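You operate a simulated robot arm through the tools that you are given. There is no shell and no other tool.

Carry out the task below with a simulated robot arm. There is one attempt and no reset: what you move stays moved.

TASK
Put things in order on the decorating table. At the end: the sponge dabber stands where the squeegee stood; the squeegee is on the stoneware plate; the cream stiff pat from the decorating table is in the blue catch tray; the white bung from the decorating table stands where the sponge dabber stood; whatever was shut is shut again. Leave all else as you found it, and nothing knocked over.

Only the result counts: the job must be done as asked and must still hold three seconds after the hand-in. Knocking over, shifting, dropping, spilling or breaking anything else fails it.

THE ROBOT
A 6-joint arm with a two-finger gripper, fixed in place. Base frame: the origin is at the foot of the arm, x ahead of it, y to its left, z up; the work surface is at about z = 0. Units: mm, degrees, N and s.
With the tool pointing down near the work surface it reaches from about 240 to 620 mm from the base axis. Its first joint turns from -66.0 to 66.0 degrees. Payload 1.37 kg.
Tool frame: the origin (TCP) lies between the finger pads and is the grasp point; the fingertips stand 22 mm ahead of it; z points along the fingers, y is the line along which they close. The gripper opens to 92 mm; its body begins 65 mm behind the TCP.
Orientation is told as [roll, pitch, yaw] about the base's x, y, z axes, in that order, counted from this pose: with the fingers straight down and closing along the base's y, the tool's x points along the base's -x, its y along +y and its z along -z.

THE INTERFACE
- The arm moves only by the tool apply_moves. Its argument "rows" is a list of rows, each a list of 7 numbers: the turn, a rotation vector about the base's x, y, z in degrees, then the shift along the base's x, y, z in mm, then the opening, from 0 (shut) to 1 (fully open). In form: [[rx, ry, rz, dx, dy, dz, jaw], ...]. A call has 1 to 20 rows; each row shifts and turns the commanded pose from where the row before left it. Rows are played at 5 a second. More than 50 mm and 8.6 degrees between two rows, or a gripper value outside its range, and nothing of the call is played. A pose out of reach is approached as far as the arm can. The call stops where the force on the tool passes 40 N (or 10 N more than at its start, if that is more) or the arm is blocked; 0.2 s more then pass. Each finger travels about 59.9 mm/s and halts on what it meets, pressing with about 26 N; the grip force reading is that of the motor and also rises with nothing between the fingers. The clock runs only during rows and for 0.2 s after the last one: add rows that do not move to give the fingers time. It gives the time, the measured TCP pose, the force on the tool (base axes), the opening and the grip force at its end, in the units of the frame above (readings bear some noise), with the torque about the TCP (base axes, N m) and any sound that the robot's microphone picked up.
- Cameras (640 x 400 px; columns grow to the right, rows downward): "scene" is fixed at [30.9, -434.1, 598.1]; the picture's right is [0.75, -0.67, 0.00], its down [-0.42, -0.47, -0.78] and it looks along [0.52, 0.58, -0.63] (base axes); focal length 326 px, centre (320, 200). "wrist" rides on the gripper at [71, 19, -102] in the tool frame; the picture's right is [-0.26, 0.97, 0.00], its down [-0.75, -0.20, -0.62] and it looks along [-0.60, -0.16, 0.78] (tool axes); focal length 280 px, centre (320, 200).
- capture(camera): a new picture of that camera. It takes no simulated time.
- point_at(camera, pixels): for up to 12 pixels [column, row] of the newest picture of that camera ("zoom" is the newest enlarged one), the place [x, y, z] in the base frame of the surface seen there, good to about 3 mm, but the place of the scene camera against the robot may be out by one fixed shift of up to 25 mm in any direction. It takes no simulated time.
- inspect(camera, box): a new picture of the part [left, top, right, bottom] of that camera's present view, enlarged. It takes no simulated time.
- job_done(): hands the job in; it is judged then, once.

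Unless the task says otherwise, let go and move clear before handing in.

The tools are called after "Emit:" as name(argument=value, ...) on one line, values as JSON. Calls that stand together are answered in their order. apply_moves: Moves the arm, as the interface text tells. Its arguments: {"type":"object","properties":{"rows":{"type":"array","items":{"type":"array","items":{"type":"number"}}}},"required":["rows"]} The other tools are called the same way: capture (camera) takes a picture; point_at (camera, pixels) gives the place of the surface under pixels of a picture; inspect (camera, box) takes an enlarged picture of a part of a camera's view; job_done () hands the job in.

At the start:

```text
time: 0.0
eef_pos: [378.7, 96.0, 272.6]
ee_rot: [-0.1, 0.0, 0.0]
ft_force: [0.5, -0.7, -0.6]
torque: [0.01, -0.01, 0.03]
gripper_width: 91.7
finger_force: 0.2
```

scene: 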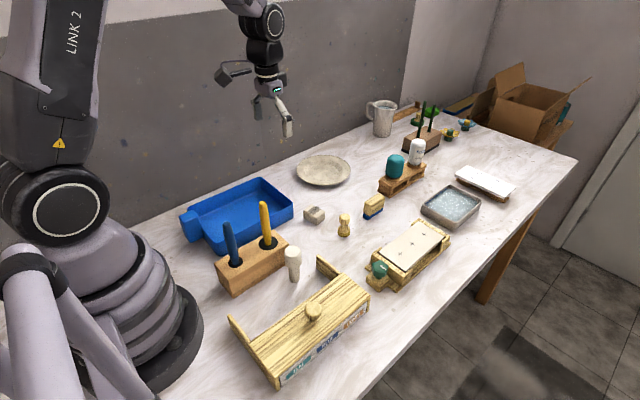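
wrist: 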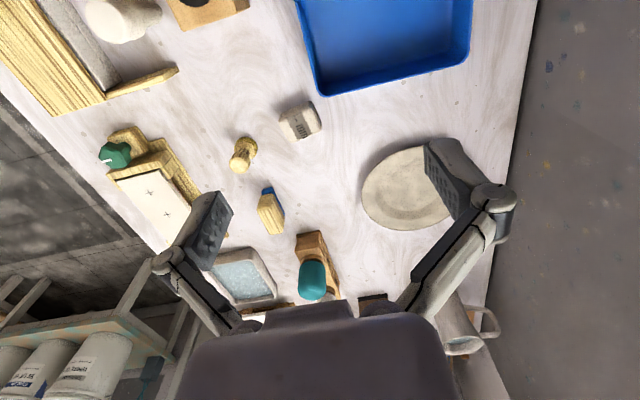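

The scene picture shows a table with a blue tray, wooden block with two handles, a box with a lid, and several small objects. I'll zoom in on the parts to identify them.

Emit:
inspect(camera="scene", box=[170, 170, 400, 390])

Emit:
inspect(camera="scene", box=[290, 80, 530, 230])

Emit:
inspect(camera="scene", box=[290, 180, 480, 300])

Emit:
inspect(camera="wrist", box=[80, 80, 360, 310])

```text
1.82 times, centred on (285, 280) of scene
```

zoom: 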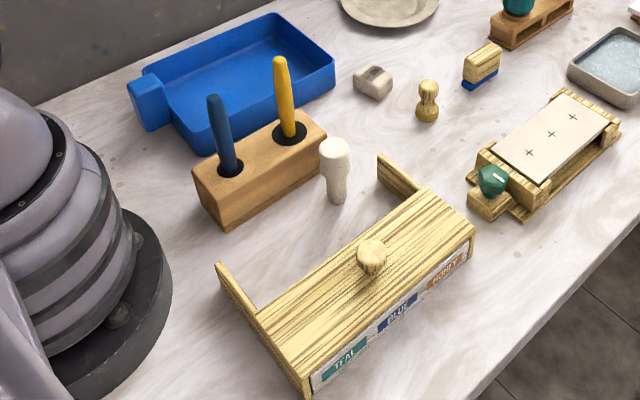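

```text
2.67 times, centred on (410, 155) of scene
```

zoom: 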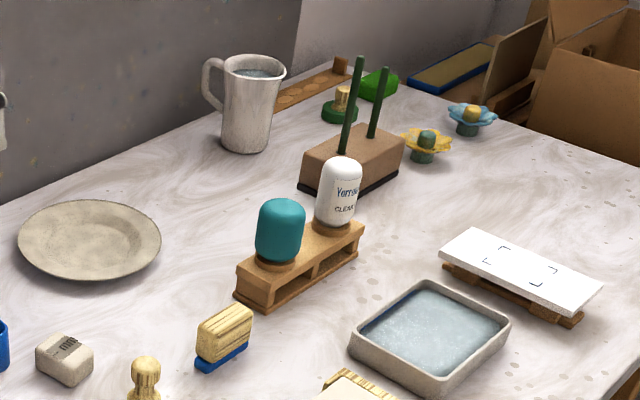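

```text
3.33 times, centred on (385, 240) of scene
```

zoom: 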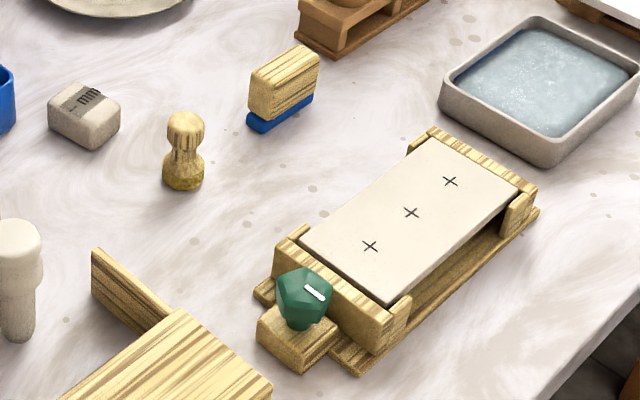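

```text
1.74 times, centred on (220, 195) of wrist
```

zoom: 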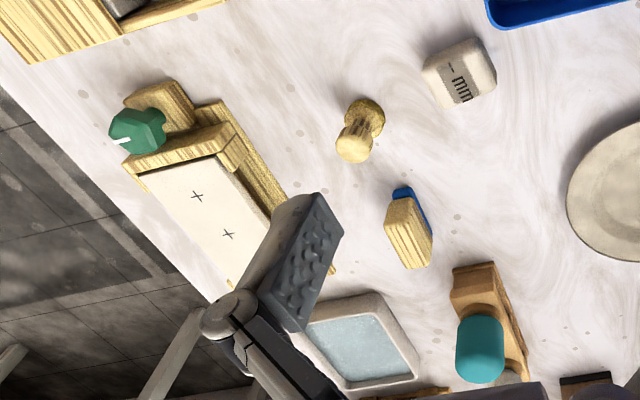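

I want to name each object for certain, so I'll zoom more tightly on the cream block at (314,214), the white peg at (293,262), the box, and the pallet.

Emit:
inspect(camera="scene", box=[270, 190, 400, 290])

Emit:
inspect(camera="scene", box=[220, 250, 380, 390])

Emit:
inspect(camera="scene", box=[370, 90, 490, 200])

Emit:
inspect(camera="wrist", box=[0, 0, 330, 180])

Emit:
inspect(camera="scene", box=[170, 170, 310, 300])

```text
4.00 times, centred on (335, 240) of scene
```

zoom: 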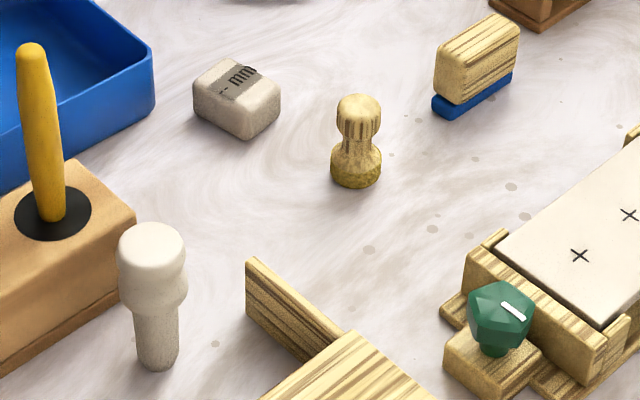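

```text
2.86 times, centred on (300, 320) of scene
```

zoom: 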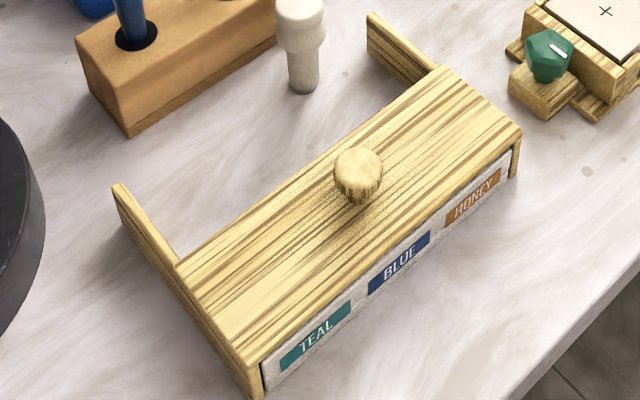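

```text
3.64 times, centred on (430, 145) of scene
```

zoom: 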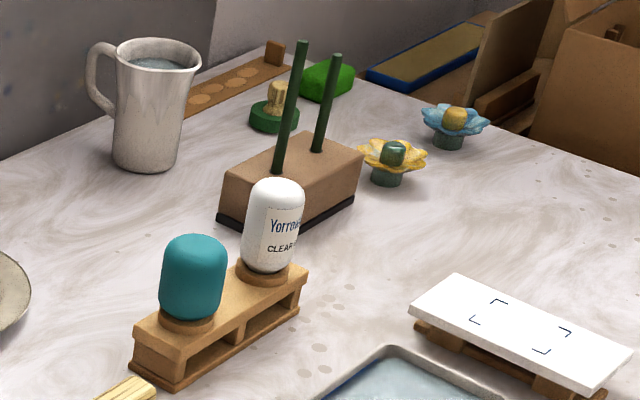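

```text
1.94 times, centred on (165, 90) of wrist
```

zoom: 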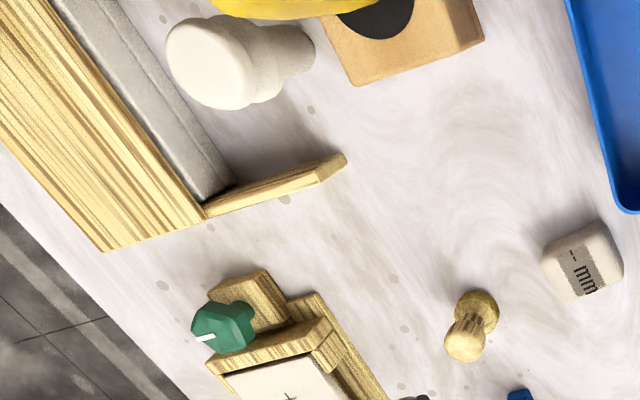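

```text
3.08 times, centred on (240, 235) of scene
```

zoom: 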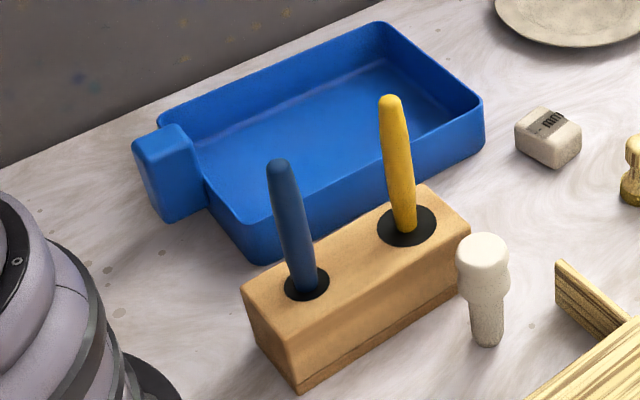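

The squeegee is the wood block on the blue blade (scene 373,207), and the dabber is the wood handle on the yellow sponge (344,225). The cream block is at (314,214) and the white bung at (293,262). I'll measure these with the wrist camera, which doesn't have the scene camera's shift.

Emit:
capture(camera="wrist")

Emit:
point_at(camera="wrist", pixels=[[238, 163], [248, 143], [272, 218], [267, 192], [298, 122], [316, 118], [405, 190], [385, 45], [120, 18], [150, 15], [305, 95], [465, 60]])

Emit:
capture(camera="scene")

Emit:
point_at(camera="scene", pixels=[[344, 217], [344, 233], [374, 202], [370, 215], [314, 211], [322, 170], [245, 210], [293, 252], [294, 278], [240, 262], [313, 310], [393, 165]])

```text
taken
```

wrist: 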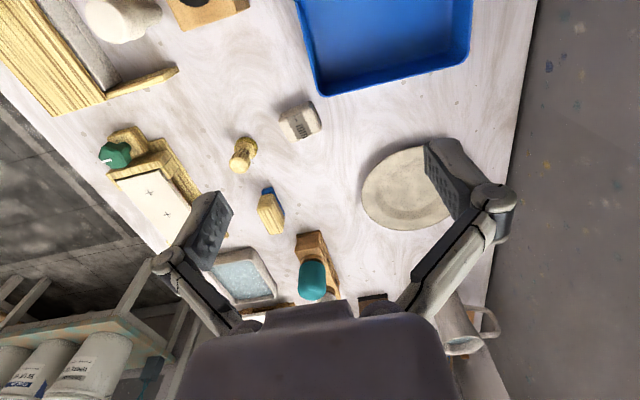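

```text
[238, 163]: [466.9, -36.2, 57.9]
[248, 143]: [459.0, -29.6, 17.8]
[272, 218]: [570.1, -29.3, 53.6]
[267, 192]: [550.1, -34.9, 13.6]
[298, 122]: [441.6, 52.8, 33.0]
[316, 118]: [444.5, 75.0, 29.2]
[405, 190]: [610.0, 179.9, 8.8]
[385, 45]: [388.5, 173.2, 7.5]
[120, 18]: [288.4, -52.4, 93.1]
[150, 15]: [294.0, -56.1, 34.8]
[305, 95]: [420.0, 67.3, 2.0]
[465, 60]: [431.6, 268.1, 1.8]
```

```text
taken
```

scene: 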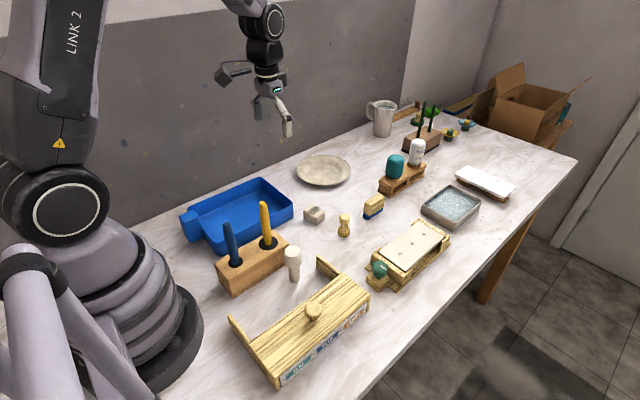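

```text
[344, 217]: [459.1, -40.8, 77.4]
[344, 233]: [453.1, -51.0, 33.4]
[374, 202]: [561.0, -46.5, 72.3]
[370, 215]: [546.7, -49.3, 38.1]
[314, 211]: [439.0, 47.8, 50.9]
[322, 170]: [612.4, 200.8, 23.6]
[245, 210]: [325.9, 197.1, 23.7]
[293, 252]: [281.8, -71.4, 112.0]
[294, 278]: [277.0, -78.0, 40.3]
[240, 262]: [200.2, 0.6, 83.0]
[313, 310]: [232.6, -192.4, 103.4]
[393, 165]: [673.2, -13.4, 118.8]
```

The wrist readings put the dabber near (467,-36), the squeegee near (560,-32), the pat near (443,62) and the bung near (290,-53). The scene camera is off by about 18 mm in z. I'll move the hand for a closer look at the squeegee and dabber.

Emit:
apply_moves(rows=[[0, 0, 0, 5, -30, -15, 1], [0, 0, 0, 5, -30, -20, 1], [0, 0, 0, 5, -30, -20, 1], [0, 0, 0, 0, -10, -20, 1], [0, 0, 0, 0, 0, 0, 1]])

Emit:
capture(camera="wrist")

```text
time: 1.2
eef_pos: [393.0, -3.3, 197.0]
ee_rot: [0.0, -0.1, 0.0]
ft_force: [-0.7, 0.1, -0.2]
torque: [0.01, 0.03, -0.05]
gripper_width: 92.3
finger_force: 0.0
```

```text
taken
```

wrist: 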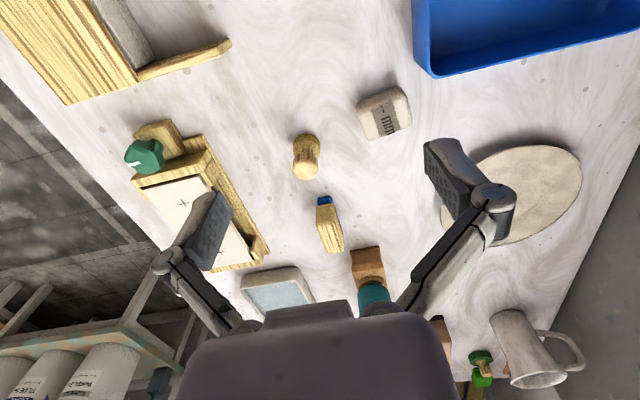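

Emit:
inspect(camera="wrist", box=[280, 70, 430, 270])

Emit:
inspect(camera="wrist", box=[280, 120, 360, 260])

```text
2.00 times, centred on (355, 170) of wrist
```

zoom: 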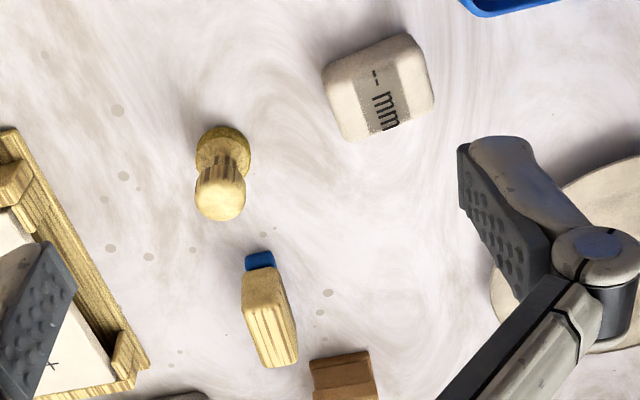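

```text
2.86 times, centred on (320, 190) of wrist
```

zoom: 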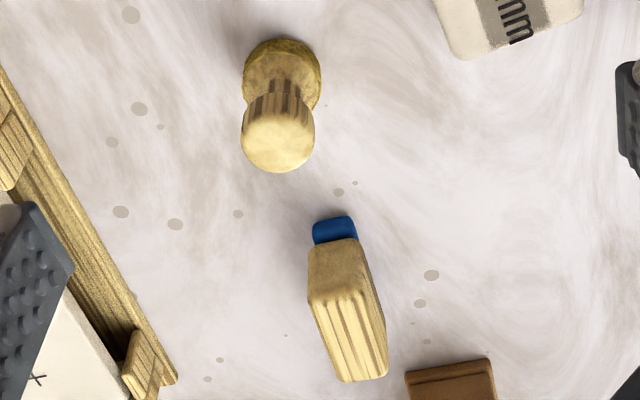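

Emit:
point_at(camera="zoom", pixels=[[278, 138], [246, 138], [311, 138], [278, 169], [247, 78], [317, 78], [282, 43], [313, 306], [352, 296], [339, 377], [384, 371], [334, 222]])

Emit:
point_at(camera="wrist", pixels=[[365, 107], [403, 92], [375, 138], [408, 124], [385, 110], [445, 195], [520, 147], [579, 160], [578, 190], [520, 190], [540, 225], [515, 238]])

```text
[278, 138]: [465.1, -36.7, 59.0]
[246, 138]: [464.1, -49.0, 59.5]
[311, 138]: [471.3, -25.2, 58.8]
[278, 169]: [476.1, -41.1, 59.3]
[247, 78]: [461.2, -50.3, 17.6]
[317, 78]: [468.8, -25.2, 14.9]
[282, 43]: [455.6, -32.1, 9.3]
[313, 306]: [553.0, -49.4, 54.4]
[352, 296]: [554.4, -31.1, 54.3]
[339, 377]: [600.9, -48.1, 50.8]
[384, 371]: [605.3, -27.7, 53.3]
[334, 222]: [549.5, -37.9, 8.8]
```

```text
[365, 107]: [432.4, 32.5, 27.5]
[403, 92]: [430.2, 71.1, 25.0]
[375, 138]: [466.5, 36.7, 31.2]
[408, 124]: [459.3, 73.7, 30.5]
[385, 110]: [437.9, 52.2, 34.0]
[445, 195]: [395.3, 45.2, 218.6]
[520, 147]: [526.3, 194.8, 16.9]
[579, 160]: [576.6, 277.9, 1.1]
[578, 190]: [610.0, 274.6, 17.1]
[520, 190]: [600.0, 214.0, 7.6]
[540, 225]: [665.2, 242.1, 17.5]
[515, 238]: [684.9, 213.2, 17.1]
```

The squeegee's top face runs from about (553,-40) to (603,-38) at z≈54, and the dabber's centre is (466,-37). Next I'll look at the bung area from farther back.

Emit:
apply_moves(rows=[[0, 0, 0, -30, -10, 20, 1], [0, 0, 0, -35, -10, 20, 1], [0, 0, 0, -35, -10, 20, 1], [0, 0, 0, -30, 0, 10, 1], [0, 0, 0, 0, 0, 0, 1]])

Emit:
capture(camera="wrist")

```text
time: 2.4
eef_pos: [264.6, -33.3, 267.9]
ee_rot: [-0.1, 0.0, 0.0]
ft_force: [0.0, 0.2, -0.6]
torque: [0.0, 0.04, -0.04]
gripper_width: 92.0
finger_force: 0.0
```

```text
taken
```

wrist: 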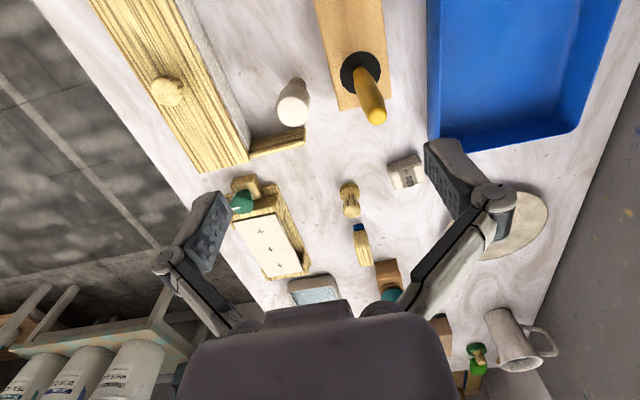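

Emit:
inspect(camera="wrist", box=[200, 40, 400, 180])

Emit:
point_at(camera="zoom", pixels=[[297, 222], [252, 222], [342, 222], [297, 180], [297, 265], [315, 125], [340, 150], [280, 300], [165, 325], [330, 280], [440, 210], [540, 240]])

Emit:
point_at(camera="wrist", pixels=[[375, 113], [362, 68], [340, 106], [388, 105], [168, 90], [250, 155], [160, 100], [245, 185], [260, 195], [445, 170], [490, 195], [205, 225]])

```text
2.86 times, centred on (300, 110) of wrist
```

zoom: 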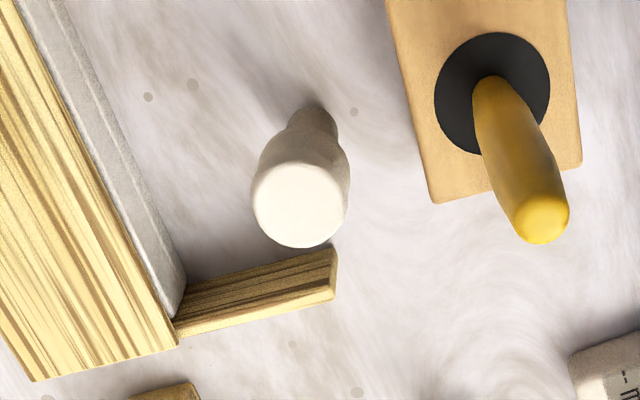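

```text
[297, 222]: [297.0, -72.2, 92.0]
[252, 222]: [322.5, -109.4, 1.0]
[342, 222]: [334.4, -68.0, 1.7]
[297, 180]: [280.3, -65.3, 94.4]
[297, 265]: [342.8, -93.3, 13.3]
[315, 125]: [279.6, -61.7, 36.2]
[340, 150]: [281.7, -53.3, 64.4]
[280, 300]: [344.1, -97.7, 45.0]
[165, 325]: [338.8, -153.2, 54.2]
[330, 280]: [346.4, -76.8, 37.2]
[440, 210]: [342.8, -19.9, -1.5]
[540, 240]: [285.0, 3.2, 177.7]
```

```text
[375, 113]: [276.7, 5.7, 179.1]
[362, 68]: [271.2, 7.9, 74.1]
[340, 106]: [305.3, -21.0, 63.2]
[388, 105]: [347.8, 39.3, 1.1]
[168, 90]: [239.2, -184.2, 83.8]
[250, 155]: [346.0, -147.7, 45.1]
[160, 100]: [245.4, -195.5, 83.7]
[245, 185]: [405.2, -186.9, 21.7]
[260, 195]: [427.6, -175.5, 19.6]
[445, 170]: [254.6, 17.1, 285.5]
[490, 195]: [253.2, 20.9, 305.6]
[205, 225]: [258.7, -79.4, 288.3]
```

The yellow brush tip stands at about (285,3,178), close to the bung, so I should grip the bung with the fingers closing along x. I'll check the gripper's own shape from the scene camera, and the plate and press from a better viewpoint.

Emit:
capture(camera="scene")

Emit:
inspect(camera="scene", box=[180, 40, 340, 200])

```text
taken
```

scene: 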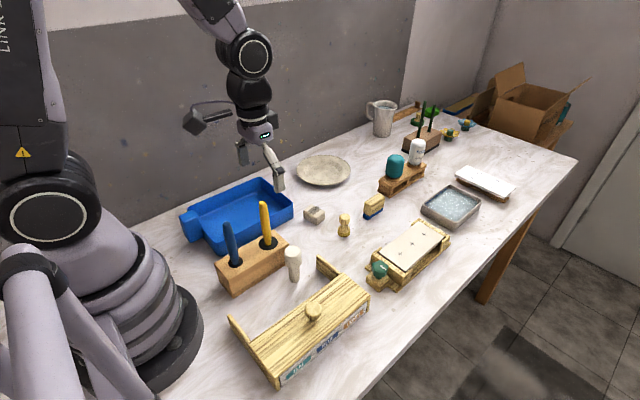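

```text
2.50 times, centred on (260, 120) of scene
```

zoom: 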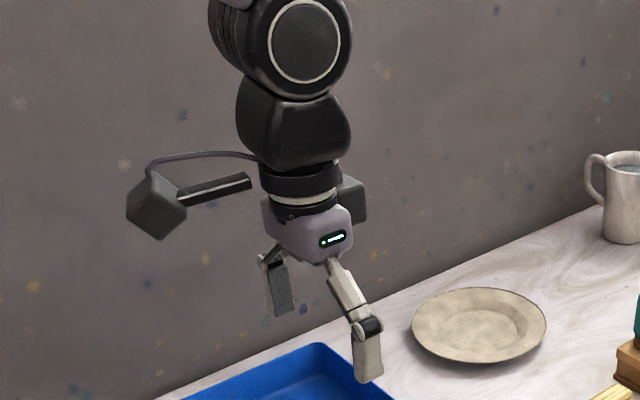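

The gripper is a compact body with slim fingers, and the camera sits on a side arm. Now I'll move toward the plate and pat to measure them.

Emit:
apply_moves(rows=[[0, 0, 0, 30, 30, 0, 1], [0, 0, 0, 35, 30, -10, 1], [0, 0, 0, 35, 35, -10, 1], [0, 0, 0, 35, 35, -10, 1], [0, 0, 0, 35, 35, -20, 1], [0, 0, 0, 20, 20, -10, 1], [0, 0, 0, 0, 0, 0, 1]])

Emit:
capture(camera="wrist")

```text
refused: row 3 steps farther than a row can; nothing moved
```

```text
taken
```

wrist: 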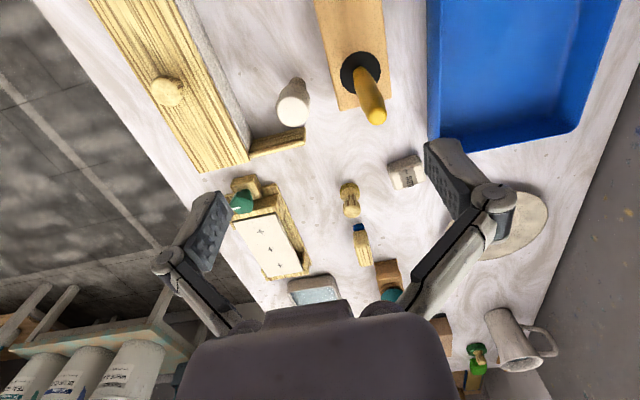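

The call was refused because one step was longer than 50 mm, so nothing moved. I'll repeat it with smaller steps.

Emit:
apply_moves(rows=[[0, 0, 0, 30, 30, 0, 1], [0, 0, 0, 30, 30, -10, 1], [0, 0, 0, 30, 30, -10, 1], [0, 0, 0, 30, 30, -10, 1], [0, 0, 0, 30, 30, -20, 1], [0, 0, 0, 20, 20, -10, 1], [0, 0, 0, 10, 20, -10, 1], [0, 0, 0, 0, 0, 0, 1]])

Emit:
capture(camera="wrist")

```text
time: 4.2
eef_pos: [444.0, 157.1, 197.7]
ee_rot: [0.0, 0.1, 0.0]
ft_force: [-0.5, 0.0, -0.1]
torque: [0.0, 0.02, 0.02]
gripper_width: 92.1
finger_force: 0.1
```

```text
taken
```

wrist: 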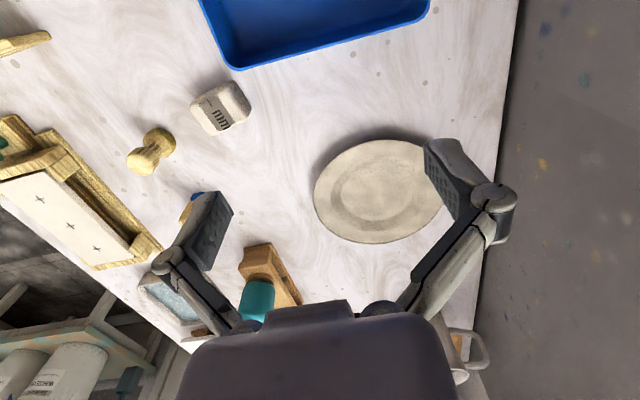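

Emit:
inspect(camera="wrist", box=[300, 130, 460, 250])

Emit:
point_at(camera="zoom", pixels=[[60, 240], [300, 50], [120, 380], [300, 445], [540, 330], [480, 80], [135, 230], [330, 130], [440, 260], [200, 340], [300, 230], [250, 180]])

Emit:
inspect(camera="wrist", box=[180, 70, 260, 140])

Emit:
point_at(camera="zoom", pixels=[[120, 200], [430, 110], [230, 450], [500, 330], [300, 280], [350, 180], [200, 330], [400, 300]])

```text
3.33 times, centred on (380, 190) of wrist
```

zoom: 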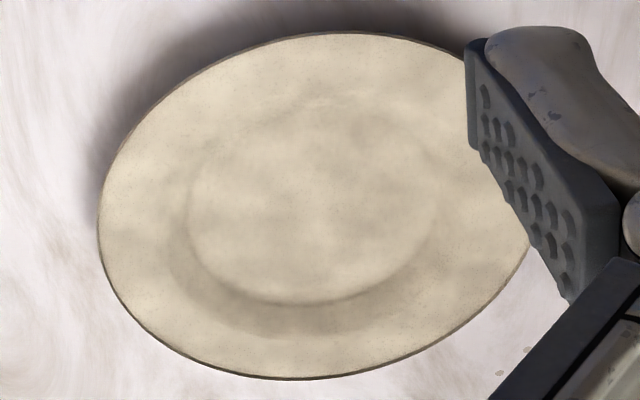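

```text
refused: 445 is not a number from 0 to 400
```

```text
5.71 times, centred on (220, 105) of wrist
```

zoom: 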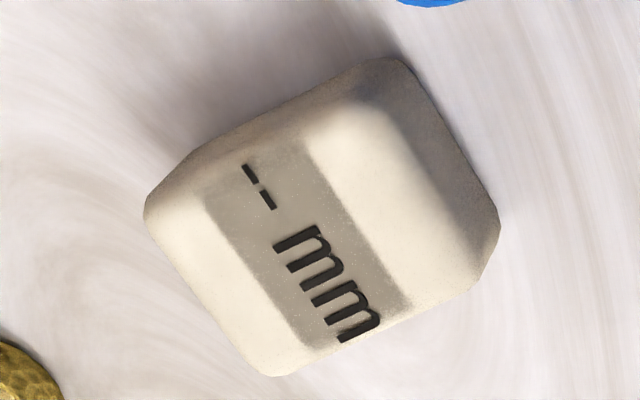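

```text
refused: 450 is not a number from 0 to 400
```

The plate's flat middle and its rim are both visible, and the pat carries a "-- mm" mark. I'll measure both with pixels inside the valid range.

Emit:
point_at(camera="zoom", pixels=[[160, 205], [390, 75], [270, 360], [480, 250], [300, 240], [350, 160], [220, 300], [410, 280], [330, 130], [180, 180], [470, 180]])

Emit:
inspect(camera="wrist", box=[300, 130, 460, 250])

Emit:
point_at(camera="zoom", pixels=[[103, 230], [300, 40], [120, 295], [280, 375], [440, 340], [460, 50], [192, 210], [330, 130], [430, 230], [300, 300], [300, 200], [250, 330]])

```text
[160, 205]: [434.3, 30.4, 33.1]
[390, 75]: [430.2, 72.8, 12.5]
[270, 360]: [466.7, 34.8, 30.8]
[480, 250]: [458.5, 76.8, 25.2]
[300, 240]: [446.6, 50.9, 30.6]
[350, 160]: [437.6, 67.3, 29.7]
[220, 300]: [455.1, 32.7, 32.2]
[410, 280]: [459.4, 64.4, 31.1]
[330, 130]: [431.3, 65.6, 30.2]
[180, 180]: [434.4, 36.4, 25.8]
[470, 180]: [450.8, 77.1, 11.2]
```

```text
3.33 times, centred on (380, 190) of wrist
```

zoom: 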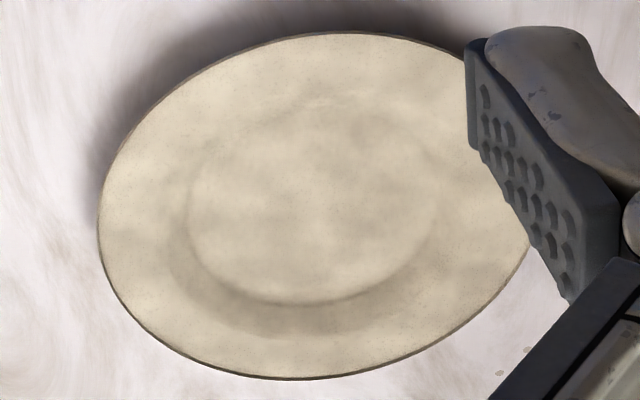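

```text
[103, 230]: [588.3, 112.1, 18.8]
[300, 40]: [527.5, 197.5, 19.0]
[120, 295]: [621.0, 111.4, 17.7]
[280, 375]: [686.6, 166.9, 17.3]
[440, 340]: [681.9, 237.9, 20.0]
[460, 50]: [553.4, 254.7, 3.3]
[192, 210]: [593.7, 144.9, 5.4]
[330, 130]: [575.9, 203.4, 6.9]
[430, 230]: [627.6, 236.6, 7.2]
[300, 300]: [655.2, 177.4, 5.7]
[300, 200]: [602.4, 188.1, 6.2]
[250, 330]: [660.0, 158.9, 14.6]
```

The plate's rim circle is centred near (610,194) with radius ≈83, and its flat floor has radius ≈50 at z≈6. The pat is about 40×42 mm, centred near (447,54), with its top at z≈31. Now I'll go back for a closer measurement of the squeegee.

Emit:
apply_moves(rows=[[0, 0, 0, 5, -40, 0, 1], [0, 0, 0, 5, -40, -10, 1], [0, 0, 0, 5, -40, -10, 1], [0, 0, 0, 5, -40, -10, 1], [0, 0, 0, 5, -36, -10, 1], [0, 0, 0, 0, 0, -8, 1], [0, 0, 0, 0, 0, 0, 1]])

Emit:
capture(camera="wrist")

Emit:
inspect(camera="wrist", box=[260, 80, 420, 240])

```text
time: 5.8
eef_pos: [469.2, -39.6, 149.2]
ee_rot: [0.0, 0.0, 0.1]
ft_force: [-0.8, 0.2, -0.4]
torque: [0.0, -0.02, 0.02]
gripper_width: 92.0
finger_force: 0.0
```

```text
taken
```

wrist: 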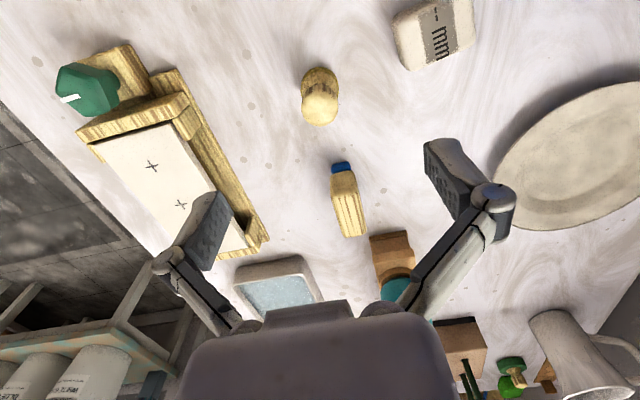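

```text
2.50 times, centred on (340, 160) of wrist
```

zoom: 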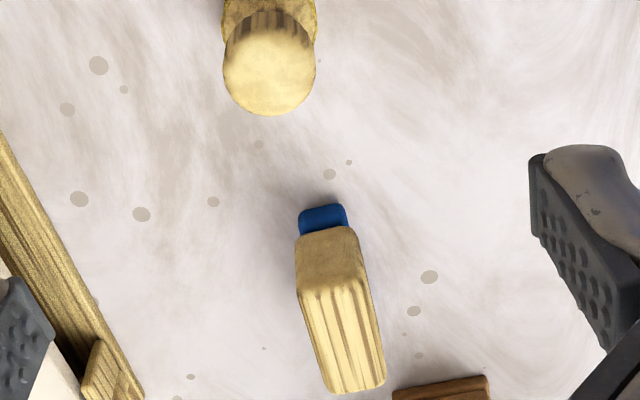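

Emit:
point_at(camera="zoom", pixels=[[304, 300], [354, 284], [334, 388], [380, 380], [342, 340], [303, 222], [343, 216], [300, 270], [372, 330], [400, 392], [485, 380], [100, 345]])

Emit:
point_at(camera="wrist", pixels=[[321, 103], [305, 103], [335, 103], [320, 88], [372, 240], [408, 235], [178, 75], [265, 240], [243, 225], [310, 290], [245, 265], [395, 290]])

```text
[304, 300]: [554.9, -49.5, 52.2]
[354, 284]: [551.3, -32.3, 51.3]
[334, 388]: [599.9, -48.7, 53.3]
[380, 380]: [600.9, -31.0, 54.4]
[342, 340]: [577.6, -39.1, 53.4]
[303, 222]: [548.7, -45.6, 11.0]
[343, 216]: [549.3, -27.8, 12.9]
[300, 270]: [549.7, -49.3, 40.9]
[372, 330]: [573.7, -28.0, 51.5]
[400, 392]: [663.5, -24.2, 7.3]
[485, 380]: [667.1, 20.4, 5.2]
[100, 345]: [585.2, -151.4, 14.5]
```

```text
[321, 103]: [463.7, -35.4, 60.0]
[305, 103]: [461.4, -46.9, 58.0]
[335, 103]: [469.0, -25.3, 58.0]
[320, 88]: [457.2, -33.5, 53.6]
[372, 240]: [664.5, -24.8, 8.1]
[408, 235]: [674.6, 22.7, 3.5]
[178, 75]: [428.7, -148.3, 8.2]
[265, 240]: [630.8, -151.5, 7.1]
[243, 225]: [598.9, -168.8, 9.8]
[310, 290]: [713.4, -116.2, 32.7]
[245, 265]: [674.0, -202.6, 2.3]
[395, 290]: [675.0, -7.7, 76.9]
```

The squeegee is centred at about (576,-39), spans x 548–604 and is ≈20 mm wide, with its top at z≈53. I'll move over it about 9 mm short of centre, to help with reach later, and come down to grip the wood.

Emit:
apply_moves(rows=[[0, 0, 0, 35, 0, 0, 0.8], [0, 0, 0, 35, 0, 0, 0.7], [0, 0, 0, 28, 0.6, -10, 0.7], [0, 0, 0, 0, 0, -30, 0.7], [0, 0, 0, 0, 0, -30, 0.7], [0, 0, 0, 0, 0, -20, 0.7], [0, 0, 0, 0, 0, -12, 0.7], [0, 0, 0, 0, 0, -8, 0.7], [0, 0, 0, 0, 0, 0, 0.7]])

Emit:
capture(camera="wrist")

Emit:
inspect(camera="scene", box=[310, 110, 450, 250])

```text
time: 7.8
eef_pos: [566.5, -39.4, 38.8]
ee_rot: [0.0, 0.0, 0.0]
ft_force: [-0.5, -0.2, 0.2]
torque: [0.01, -0.01, -0.01]
gripper_width: 64.3
finger_force: 0.1
```

```text
taken
```

wrist: 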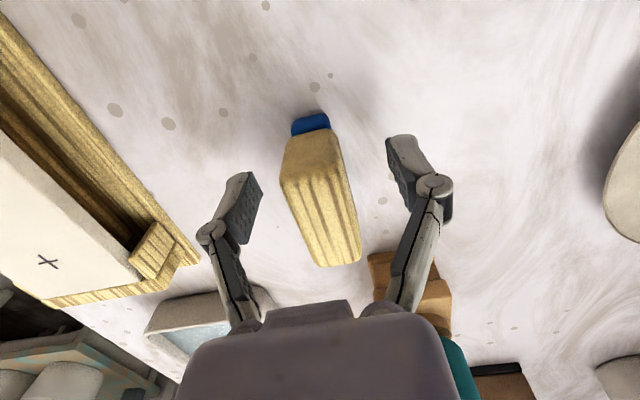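

```text
2.86 times, centred on (380, 180) of scene
```

zoom: 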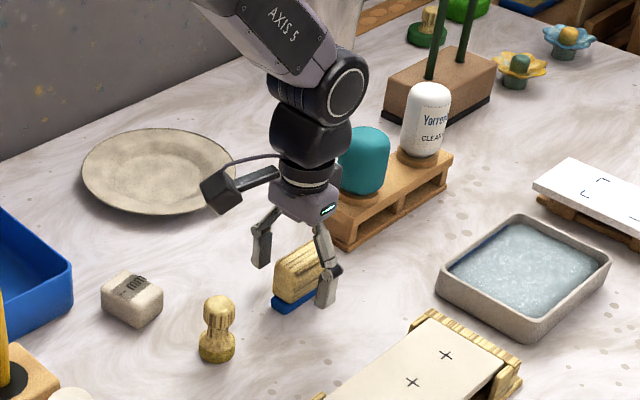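

The fingers straddle the squeegee evenly and nothing is touching. I'll close on it.

Emit:
apply_moves(rows=[[0, 0, 0, 0, 0, 0, 0.3], [0, 0, 0, 0, 0, 0, 0.1], [0, 0, 0, 0, 0, 0, 0.1], [0, 0, 0, 0, 0, 0, 0.0], [0, 0, 0, 0, 0, 0, 0.0], [0, 0, 0, 0, 0, 0, 0.0]])

Emit:
capture(camera="wrist")

```text
time: 9.2
eef_pos: [567.1, -39.1, 39.5]
ee_rot: [0.0, 0.0, 0.0]
ft_force: [-1.1, 0.0, 1.8]
torque: [-0.02, 0.06, 0.01]
gripper_width: 25.2
finger_force: 25.7
```

```text
taken
```

wrist: 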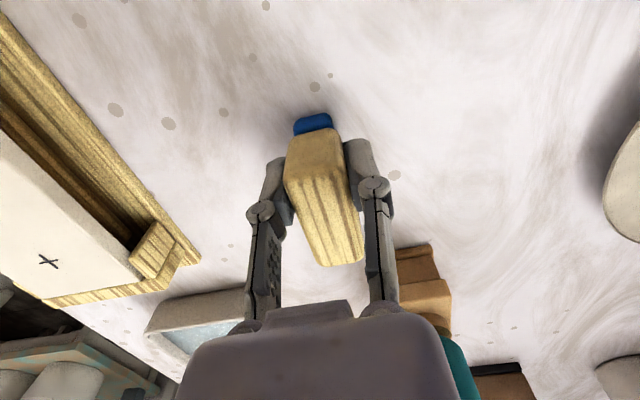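

It is gripped firmly (25.2 mm, 25.7 N). I'll lift it straight up and check it.

Emit:
apply_moves(rows=[[0, 0, 0, 0, 0, 10, 0.0], [0, 0, 0, 0, 0, 20, 0.0], [0, 0, 0, 0, 0, 30, 0.0], [0, 0, 0, 0, 10, 20, 0.0], [0, 0, 0, 2, 30, 0, 0.0], [0, 0, 0, 4, 40, 0, 0.0], [0, 0, 0, 4, 40, 0, 0.0], [0, 0, 0, 4, 40, 0, 0.0], [0, 0, 0, 4, 40, 0, 0.0], [0, 0, 0, 3, 31, 0, 0.0], [0, 0, 0, 0, 0, 0, 0.0], [0, 0, 0, 0, 0, 0, 0.0]])

Emit:
capture(camera="wrist")

Emit:
inspect(camera="scene", box=[240, 60, 420, 240])

```text
time: 11.8
eef_pos: [589.2, 190.8, 119.7]
ee_rot: [0.0, 0.1, 0.0]
ft_force: [0.6, -0.3, -0.6]
torque: [0.02, -0.03, 0.01]
gripper_width: 25.0
finger_force: 26.0
```

```text
taken
```

wrist: 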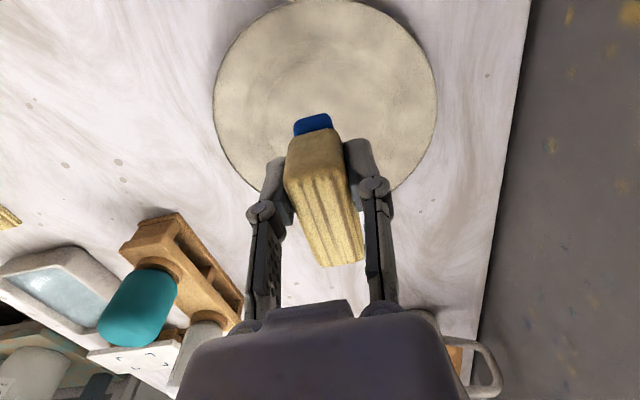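

```text
2.22 times, centred on (330, 150) of scene
```

zoom: 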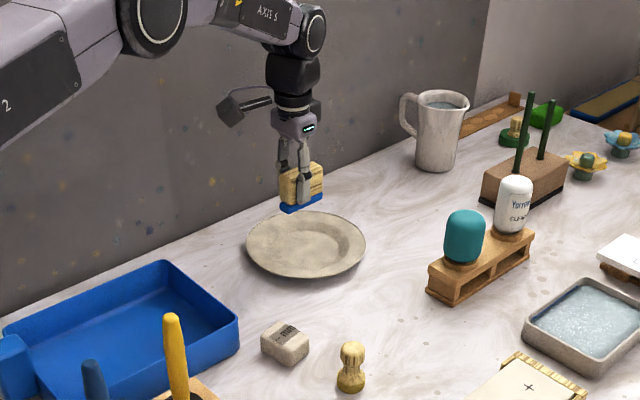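

The squeegee hangs upright over the plate and the arm reached (589,191). I'll re-measure the plate from here before lowering.

Emit:
point_at(camera="wrist", pixels=[[220, 100], [433, 100], [325, 5], [260, 100], [390, 100], [325, 40], [325, 80], [232, 150], [420, 150], [322, 198], [455, 360], [310, 120]])

Emit:
inspect(camera="wrist", box=[200, 0, 450, 200])

```text
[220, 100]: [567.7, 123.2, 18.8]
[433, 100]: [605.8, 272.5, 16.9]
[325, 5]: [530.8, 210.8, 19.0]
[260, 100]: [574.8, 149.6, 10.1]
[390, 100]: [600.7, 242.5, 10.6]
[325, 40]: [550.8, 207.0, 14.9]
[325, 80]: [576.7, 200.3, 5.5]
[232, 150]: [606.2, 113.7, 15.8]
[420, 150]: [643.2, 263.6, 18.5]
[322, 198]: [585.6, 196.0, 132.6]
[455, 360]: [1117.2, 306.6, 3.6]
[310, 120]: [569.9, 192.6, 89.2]
```

```text
2.00 times, centred on (325, 100) of wrist
```

zoom: 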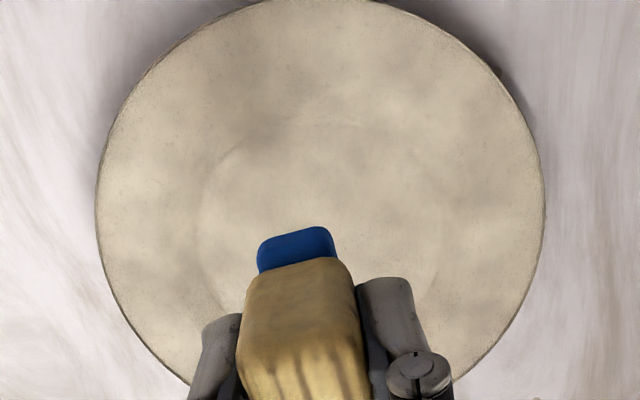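

The plate centre comes out at (608,193) with the floor at z≈5.5, and the squeegee's footprint will fit within about 40 mm of the centre. I'll lower it, slowing near contact.

Emit:
apply_moves(rows=[[0, 0, 0, 2, 1, -20, 0.0], [0, 0, 0, 0, 0, -20, 0.0], [0, 0, 0, 0, 0, -15, 0.0], [0, 0, 0, 0, 0, -10, 0.0], [0, 0, 0, 0, 0, -4, 0.0], [0, 0, 0, 0, 0, -2, 0.0], [0, 0, 0, 0, 0, 0, 0.0]])

Emit:
capture(camera="wrist")

Emit:
inspect(camera="scene", box=[270, 110, 390, 210])

```text
time: 13.4
eef_pos: [589.8, 193.5, 47.5]
ee_rot: [0.0, 0.0, 0.0]
ft_force: [-0.4, 1.2, -0.7]
torque: [0.02, 0.03, 0.02]
gripper_width: 25.1
finger_force: 26.1
```

```text
taken
```

wrist: 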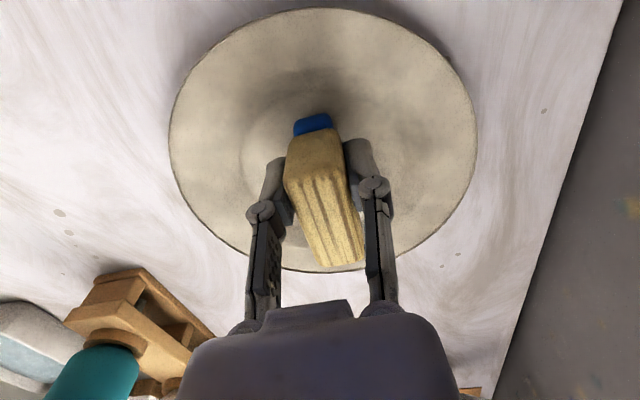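

```text
4.00 times, centred on (330, 160) of scene
```

zoom: 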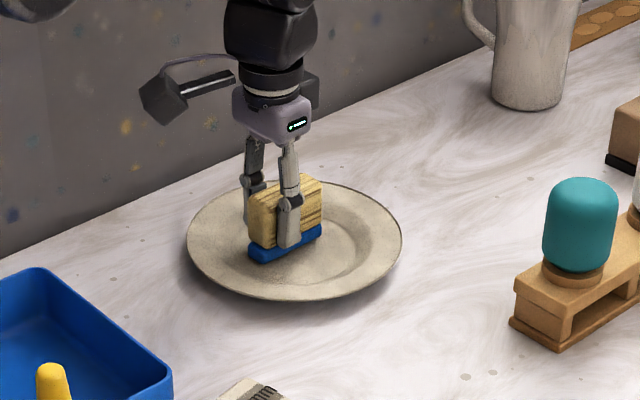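

It is just above the floor and the force is still near zero. I'll creep down in 0.7 mm steps until contact shows.

Emit:
apply_moves(rows=[[0, 0, 0, 0, 0, -0.7, 0.0], [0, 0, 0, 0, 0, -0.7, 0.0], [0, 0, 0, 0, 0, 0, 0.0]])

```text
time: 14.2
eef_pos: [590.4, 192.0, 47.6]
ee_rot: [0.0, -0.1, 0.1]
ft_force: [0.2, -0.5, -0.1]
torque: [0.02, -0.03, -0.02]
gripper_width: 25.1
finger_force: 25.8
```

Emit:
apply_moves(rows=[[0, 0, 0, 0, 0, -0.8, 0.0], [0, 0, 0, 0, 0, 0, 0.0]])

```text
time: 14.8
eef_pos: [590.3, 194.3, 46.4]
ee_rot: [0.0, 0.0, 0.1]
ft_force: [-0.1, 0.7, 0.0]
torque: [-0.01, -0.02, -0.01]
gripper_width: 24.9
finger_force: 26.7
```

There is still no contact force. I'll step down a little more.

Emit:
apply_moves(rows=[[0, 0, 0, 0, 0, -0.8, 0.0], [0, 0, 0, 0, 0, 0, 0.0]])

```text
time: 15.4
eef_pos: [589.6, 192.3, 44.0]
ee_rot: [0.0, 0.0, 0.0]
ft_force: [0.1, -0.1, -0.7]
torque: [0.01, -0.01, -0.02]
gripper_width: 25.0
finger_force: 25.2
```

Emit:
apply_moves(rows=[[0, 0, 0, 0, 0, -0.7, 0.0], [0, 0, 0, 0, 0, 0, 0.0]])

Emit:
inspect(camera="scene", box=[290, 140, 370, 200])

```text
time: 16.0
eef_pos: [589.6, 193.2, 43.7]
ee_rot: [0.0, 0.0, 0.0]
ft_force: [0.9, 1.0, 0.3]
torque: [-0.01, 0.01, 0.0]
gripper_width: 25.2
finger_force: 26.0
```

```text
6.67 times, centred on (330, 170) of scene
```

zoom: 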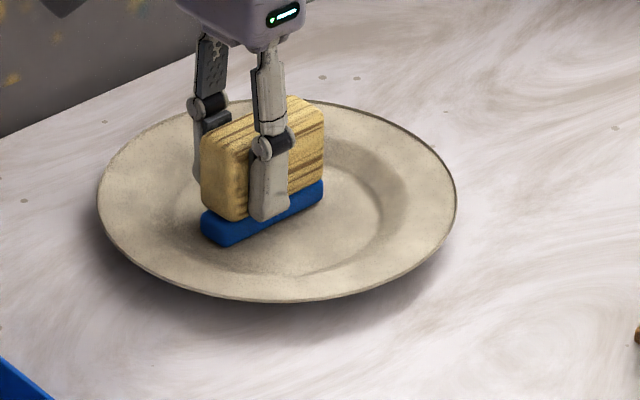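

The blade bottom should be within about a millimetre of the floor by dead reckoning. I'll keep stepping down and watch the force.

Emit:
apply_moves(rows=[[0, 0, 0, 0, 0, -0.7, 0.0], [0, 0, 0, 0, 0, 0, 0.0], [0, 0, 0, 0, 0, 0, 0.0]])

Emit:
apply_moves(rows=[[0, 0, 0, 0, 0, -0.7, 0.0], [0, 0, 0, 0, 0, 0, 0.0], [0, 0, 0, 0, 0, 0, 0.0]])

```text
time: 16.8
eef_pos: [590.9, 193.0, 43.7]
ee_rot: [-0.1, -0.1, 0.0]
ft_force: [0.5, 0.1, 1.1]
torque: [0.01, -0.04, -0.01]
gripper_width: 24.9
finger_force: 25.9
```

```text
time: 17.6
eef_pos: [590.5, 193.6, 44.8]
ee_rot: [0.1, -0.1, 0.0]
ft_force: [-2.4, 0.1, 6.3]
torque: [0.02, 0.05, 0.01]
gripper_width: 25.1
finger_force: 26.6
```

The upward force rose to 6.3 N, so the blade is on the plate. I'll open the fingers moderately and look.

Emit:
apply_moves(rows=[[0, 0, 0, 0, 0, 0.3, 0.3], [0, 0, 0, 0, 0, 0, 0.45], [0, 0, 0, 0, 0, 0, 0.55], [0, 0, 0, 0, 0, 0, 0.6], [0, 0, 0, 0, 0, 0, 0.6]])

Emit:
capture(camera="wrist")

Emit:
inspect(camera="scene", box=[290, 140, 370, 200])

```text
time: 18.8
eef_pos: [589.2, 193.3, 45.4]
ee_rot: [-0.1, 0.1, 0.0]
ft_force: [-0.1, -0.9, 0.0]
torque: [0.0, 0.01, 0.02]
gripper_width: 55.3
finger_force: 0.0
```

```text
taken
```

wrist: 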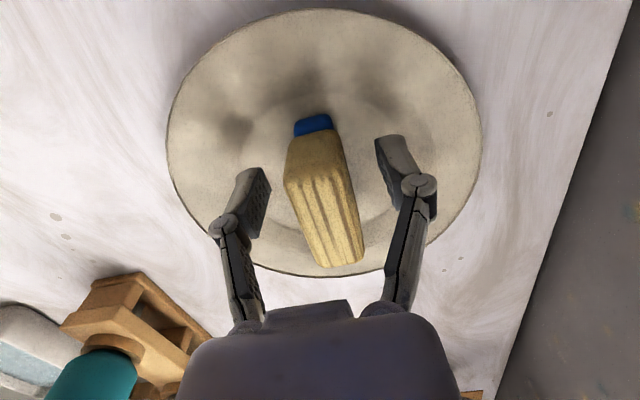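

```text
6.67 times, centred on (330, 170) of scene
```

zoom: 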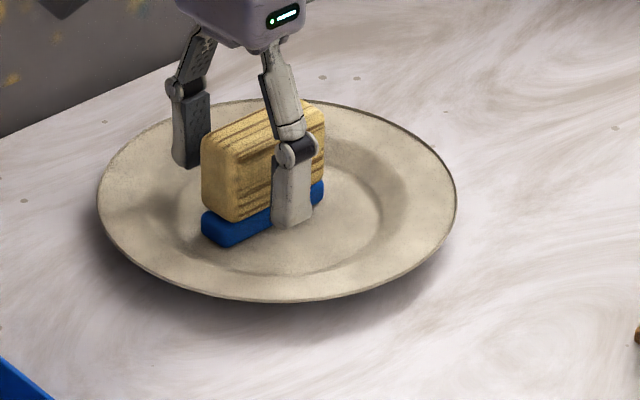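

The squeegee stands upright on the plate, free of the fingers. I'll lift straight up and travel to above the dabber.

Emit:
apply_moves(rows=[[0, 0, 0, 0, 0, 10, 0.6], [0, 0, 0, 0, 0, 25, 0.7], [0, 0, 0, 0, 0, 40, 0.7], [0, 0, 0, -25, -40, 5, 0.7], [0, 0, 0, -25, -40, 0, 0.7], [0, 0, 0, -25, -40, 0, 0.7], [0, 0, 0, -25, -40, 0, 0.7], [0, 0, 0, -20, -40, 0, 0.7], [0, 0, 0, -4, -30, 0, 0.7], [0, 0, 0, 0, 0, 0, 0.7], [0, 0, 0, 0, 0, 0, 0.7]])

Emit:
capture(camera="wrist")

Emit:
capture(camera="scene")

```text
time: 21.2
eef_pos: [465.4, -36.0, 121.8]
ee_rot: [0.0, 0.0, 0.1]
ft_force: [0.7, -0.4, 0.2]
torque: [0.0, -0.03, 0.01]
gripper_width: 64.3
finger_force: 0.1
```

```text
taken
```

wrist: 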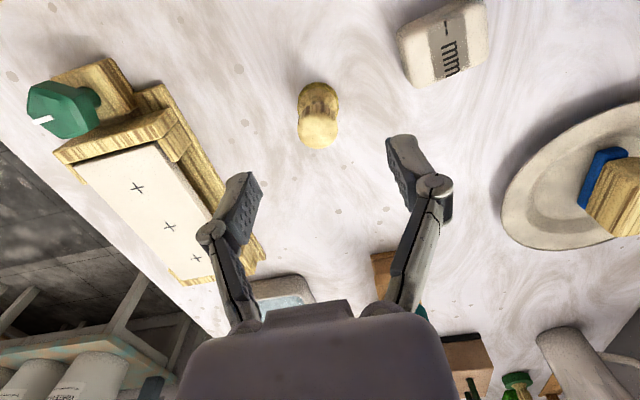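

```text
taken
```

scene: 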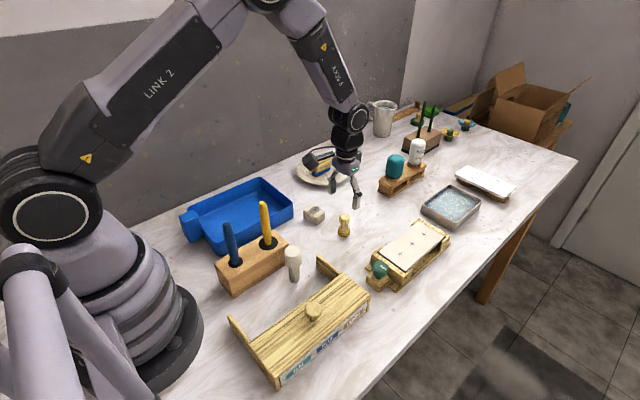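

Emit:
inspect(camera="wrist", box=[280, 70, 360, 160])

Emit:
point_at(camera="wrist", pixels=[[318, 131], [300, 131], [336, 131], [318, 147], [318, 117], [301, 97], [336, 97], [320, 84], [303, 105], [334, 105]])

```text
4.44 times, centred on (320, 115) of wrist
```

zoom: 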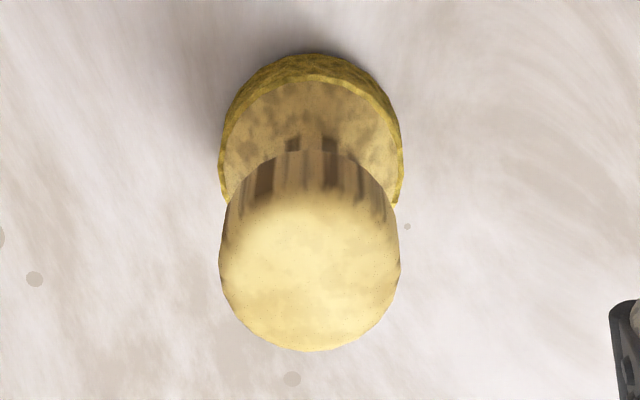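

```text
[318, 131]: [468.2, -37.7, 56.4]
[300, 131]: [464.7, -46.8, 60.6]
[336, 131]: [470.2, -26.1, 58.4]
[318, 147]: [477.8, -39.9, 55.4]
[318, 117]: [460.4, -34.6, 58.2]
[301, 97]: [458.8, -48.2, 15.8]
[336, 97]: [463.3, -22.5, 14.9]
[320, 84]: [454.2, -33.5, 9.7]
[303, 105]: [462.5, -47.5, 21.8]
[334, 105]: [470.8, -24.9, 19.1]
```

The dabber's axis is at about (467.5,-36.5), with the head (radius ≈12) up to z≈59 and the sponge top at z≈20. I'll descend so the fingertips stay above the sponge, then close on the head.

Emit:
apply_moves(rows=[[0, 0, 0, 1.8, 0.7, -20, 0.7], [0, 0, 0, 0, 0, -25, 0.7], [0, 0, 0, 0, 0, -20, 0.6], [0, 0, 0, 0, 0, -11, 0.6], [0, 0, 0, 0, 0, 0, 0.6]])

Emit:
capture(camera="wrist")

Emit:
inspect(camera="scene", box=[300, 180, 390, 250])

```text
time: 22.4
eef_pos: [468.0, -37.1, 46.4]
ee_rot: [0.0, 0.0, -0.1]
ft_force: [0.0, -0.7, 0.4]
torque: [-0.01, 0.01, 0.0]
gripper_width: 55.3
finger_force: 0.0
```

```text
taken
```

wrist: 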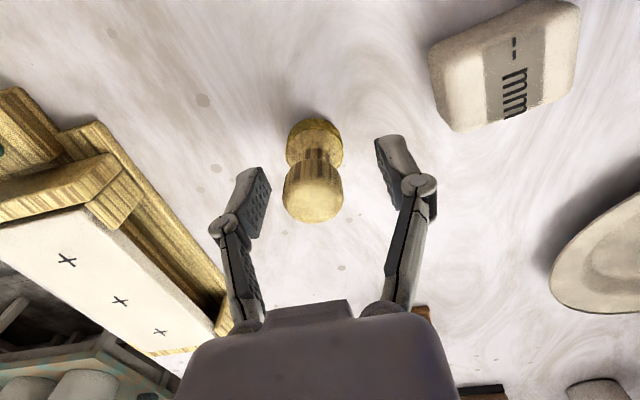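

```text
5.71 times, centred on (345, 215) of scene
```

zoom: 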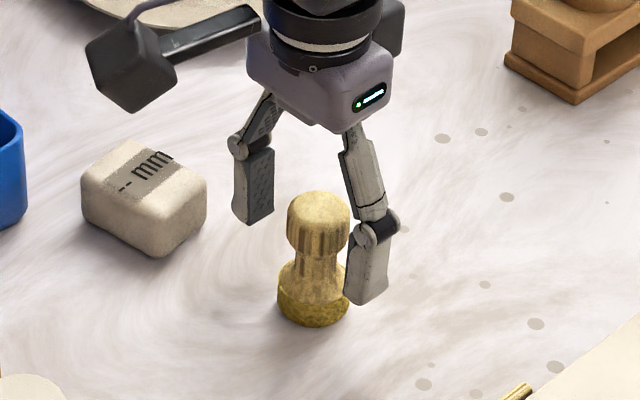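

Emit:
point_at(camera="wrist", pixels=[[313, 202], [287, 195], [341, 195], [313, 220], [288, 145], [341, 145], [265, 195], [382, 160], [313, 180]])

```text
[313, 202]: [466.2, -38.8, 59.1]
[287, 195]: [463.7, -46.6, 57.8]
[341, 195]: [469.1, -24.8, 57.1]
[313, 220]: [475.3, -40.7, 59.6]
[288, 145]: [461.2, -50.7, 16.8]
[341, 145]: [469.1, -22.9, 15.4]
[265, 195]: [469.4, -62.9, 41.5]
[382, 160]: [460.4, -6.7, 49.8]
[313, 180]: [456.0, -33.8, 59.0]
```

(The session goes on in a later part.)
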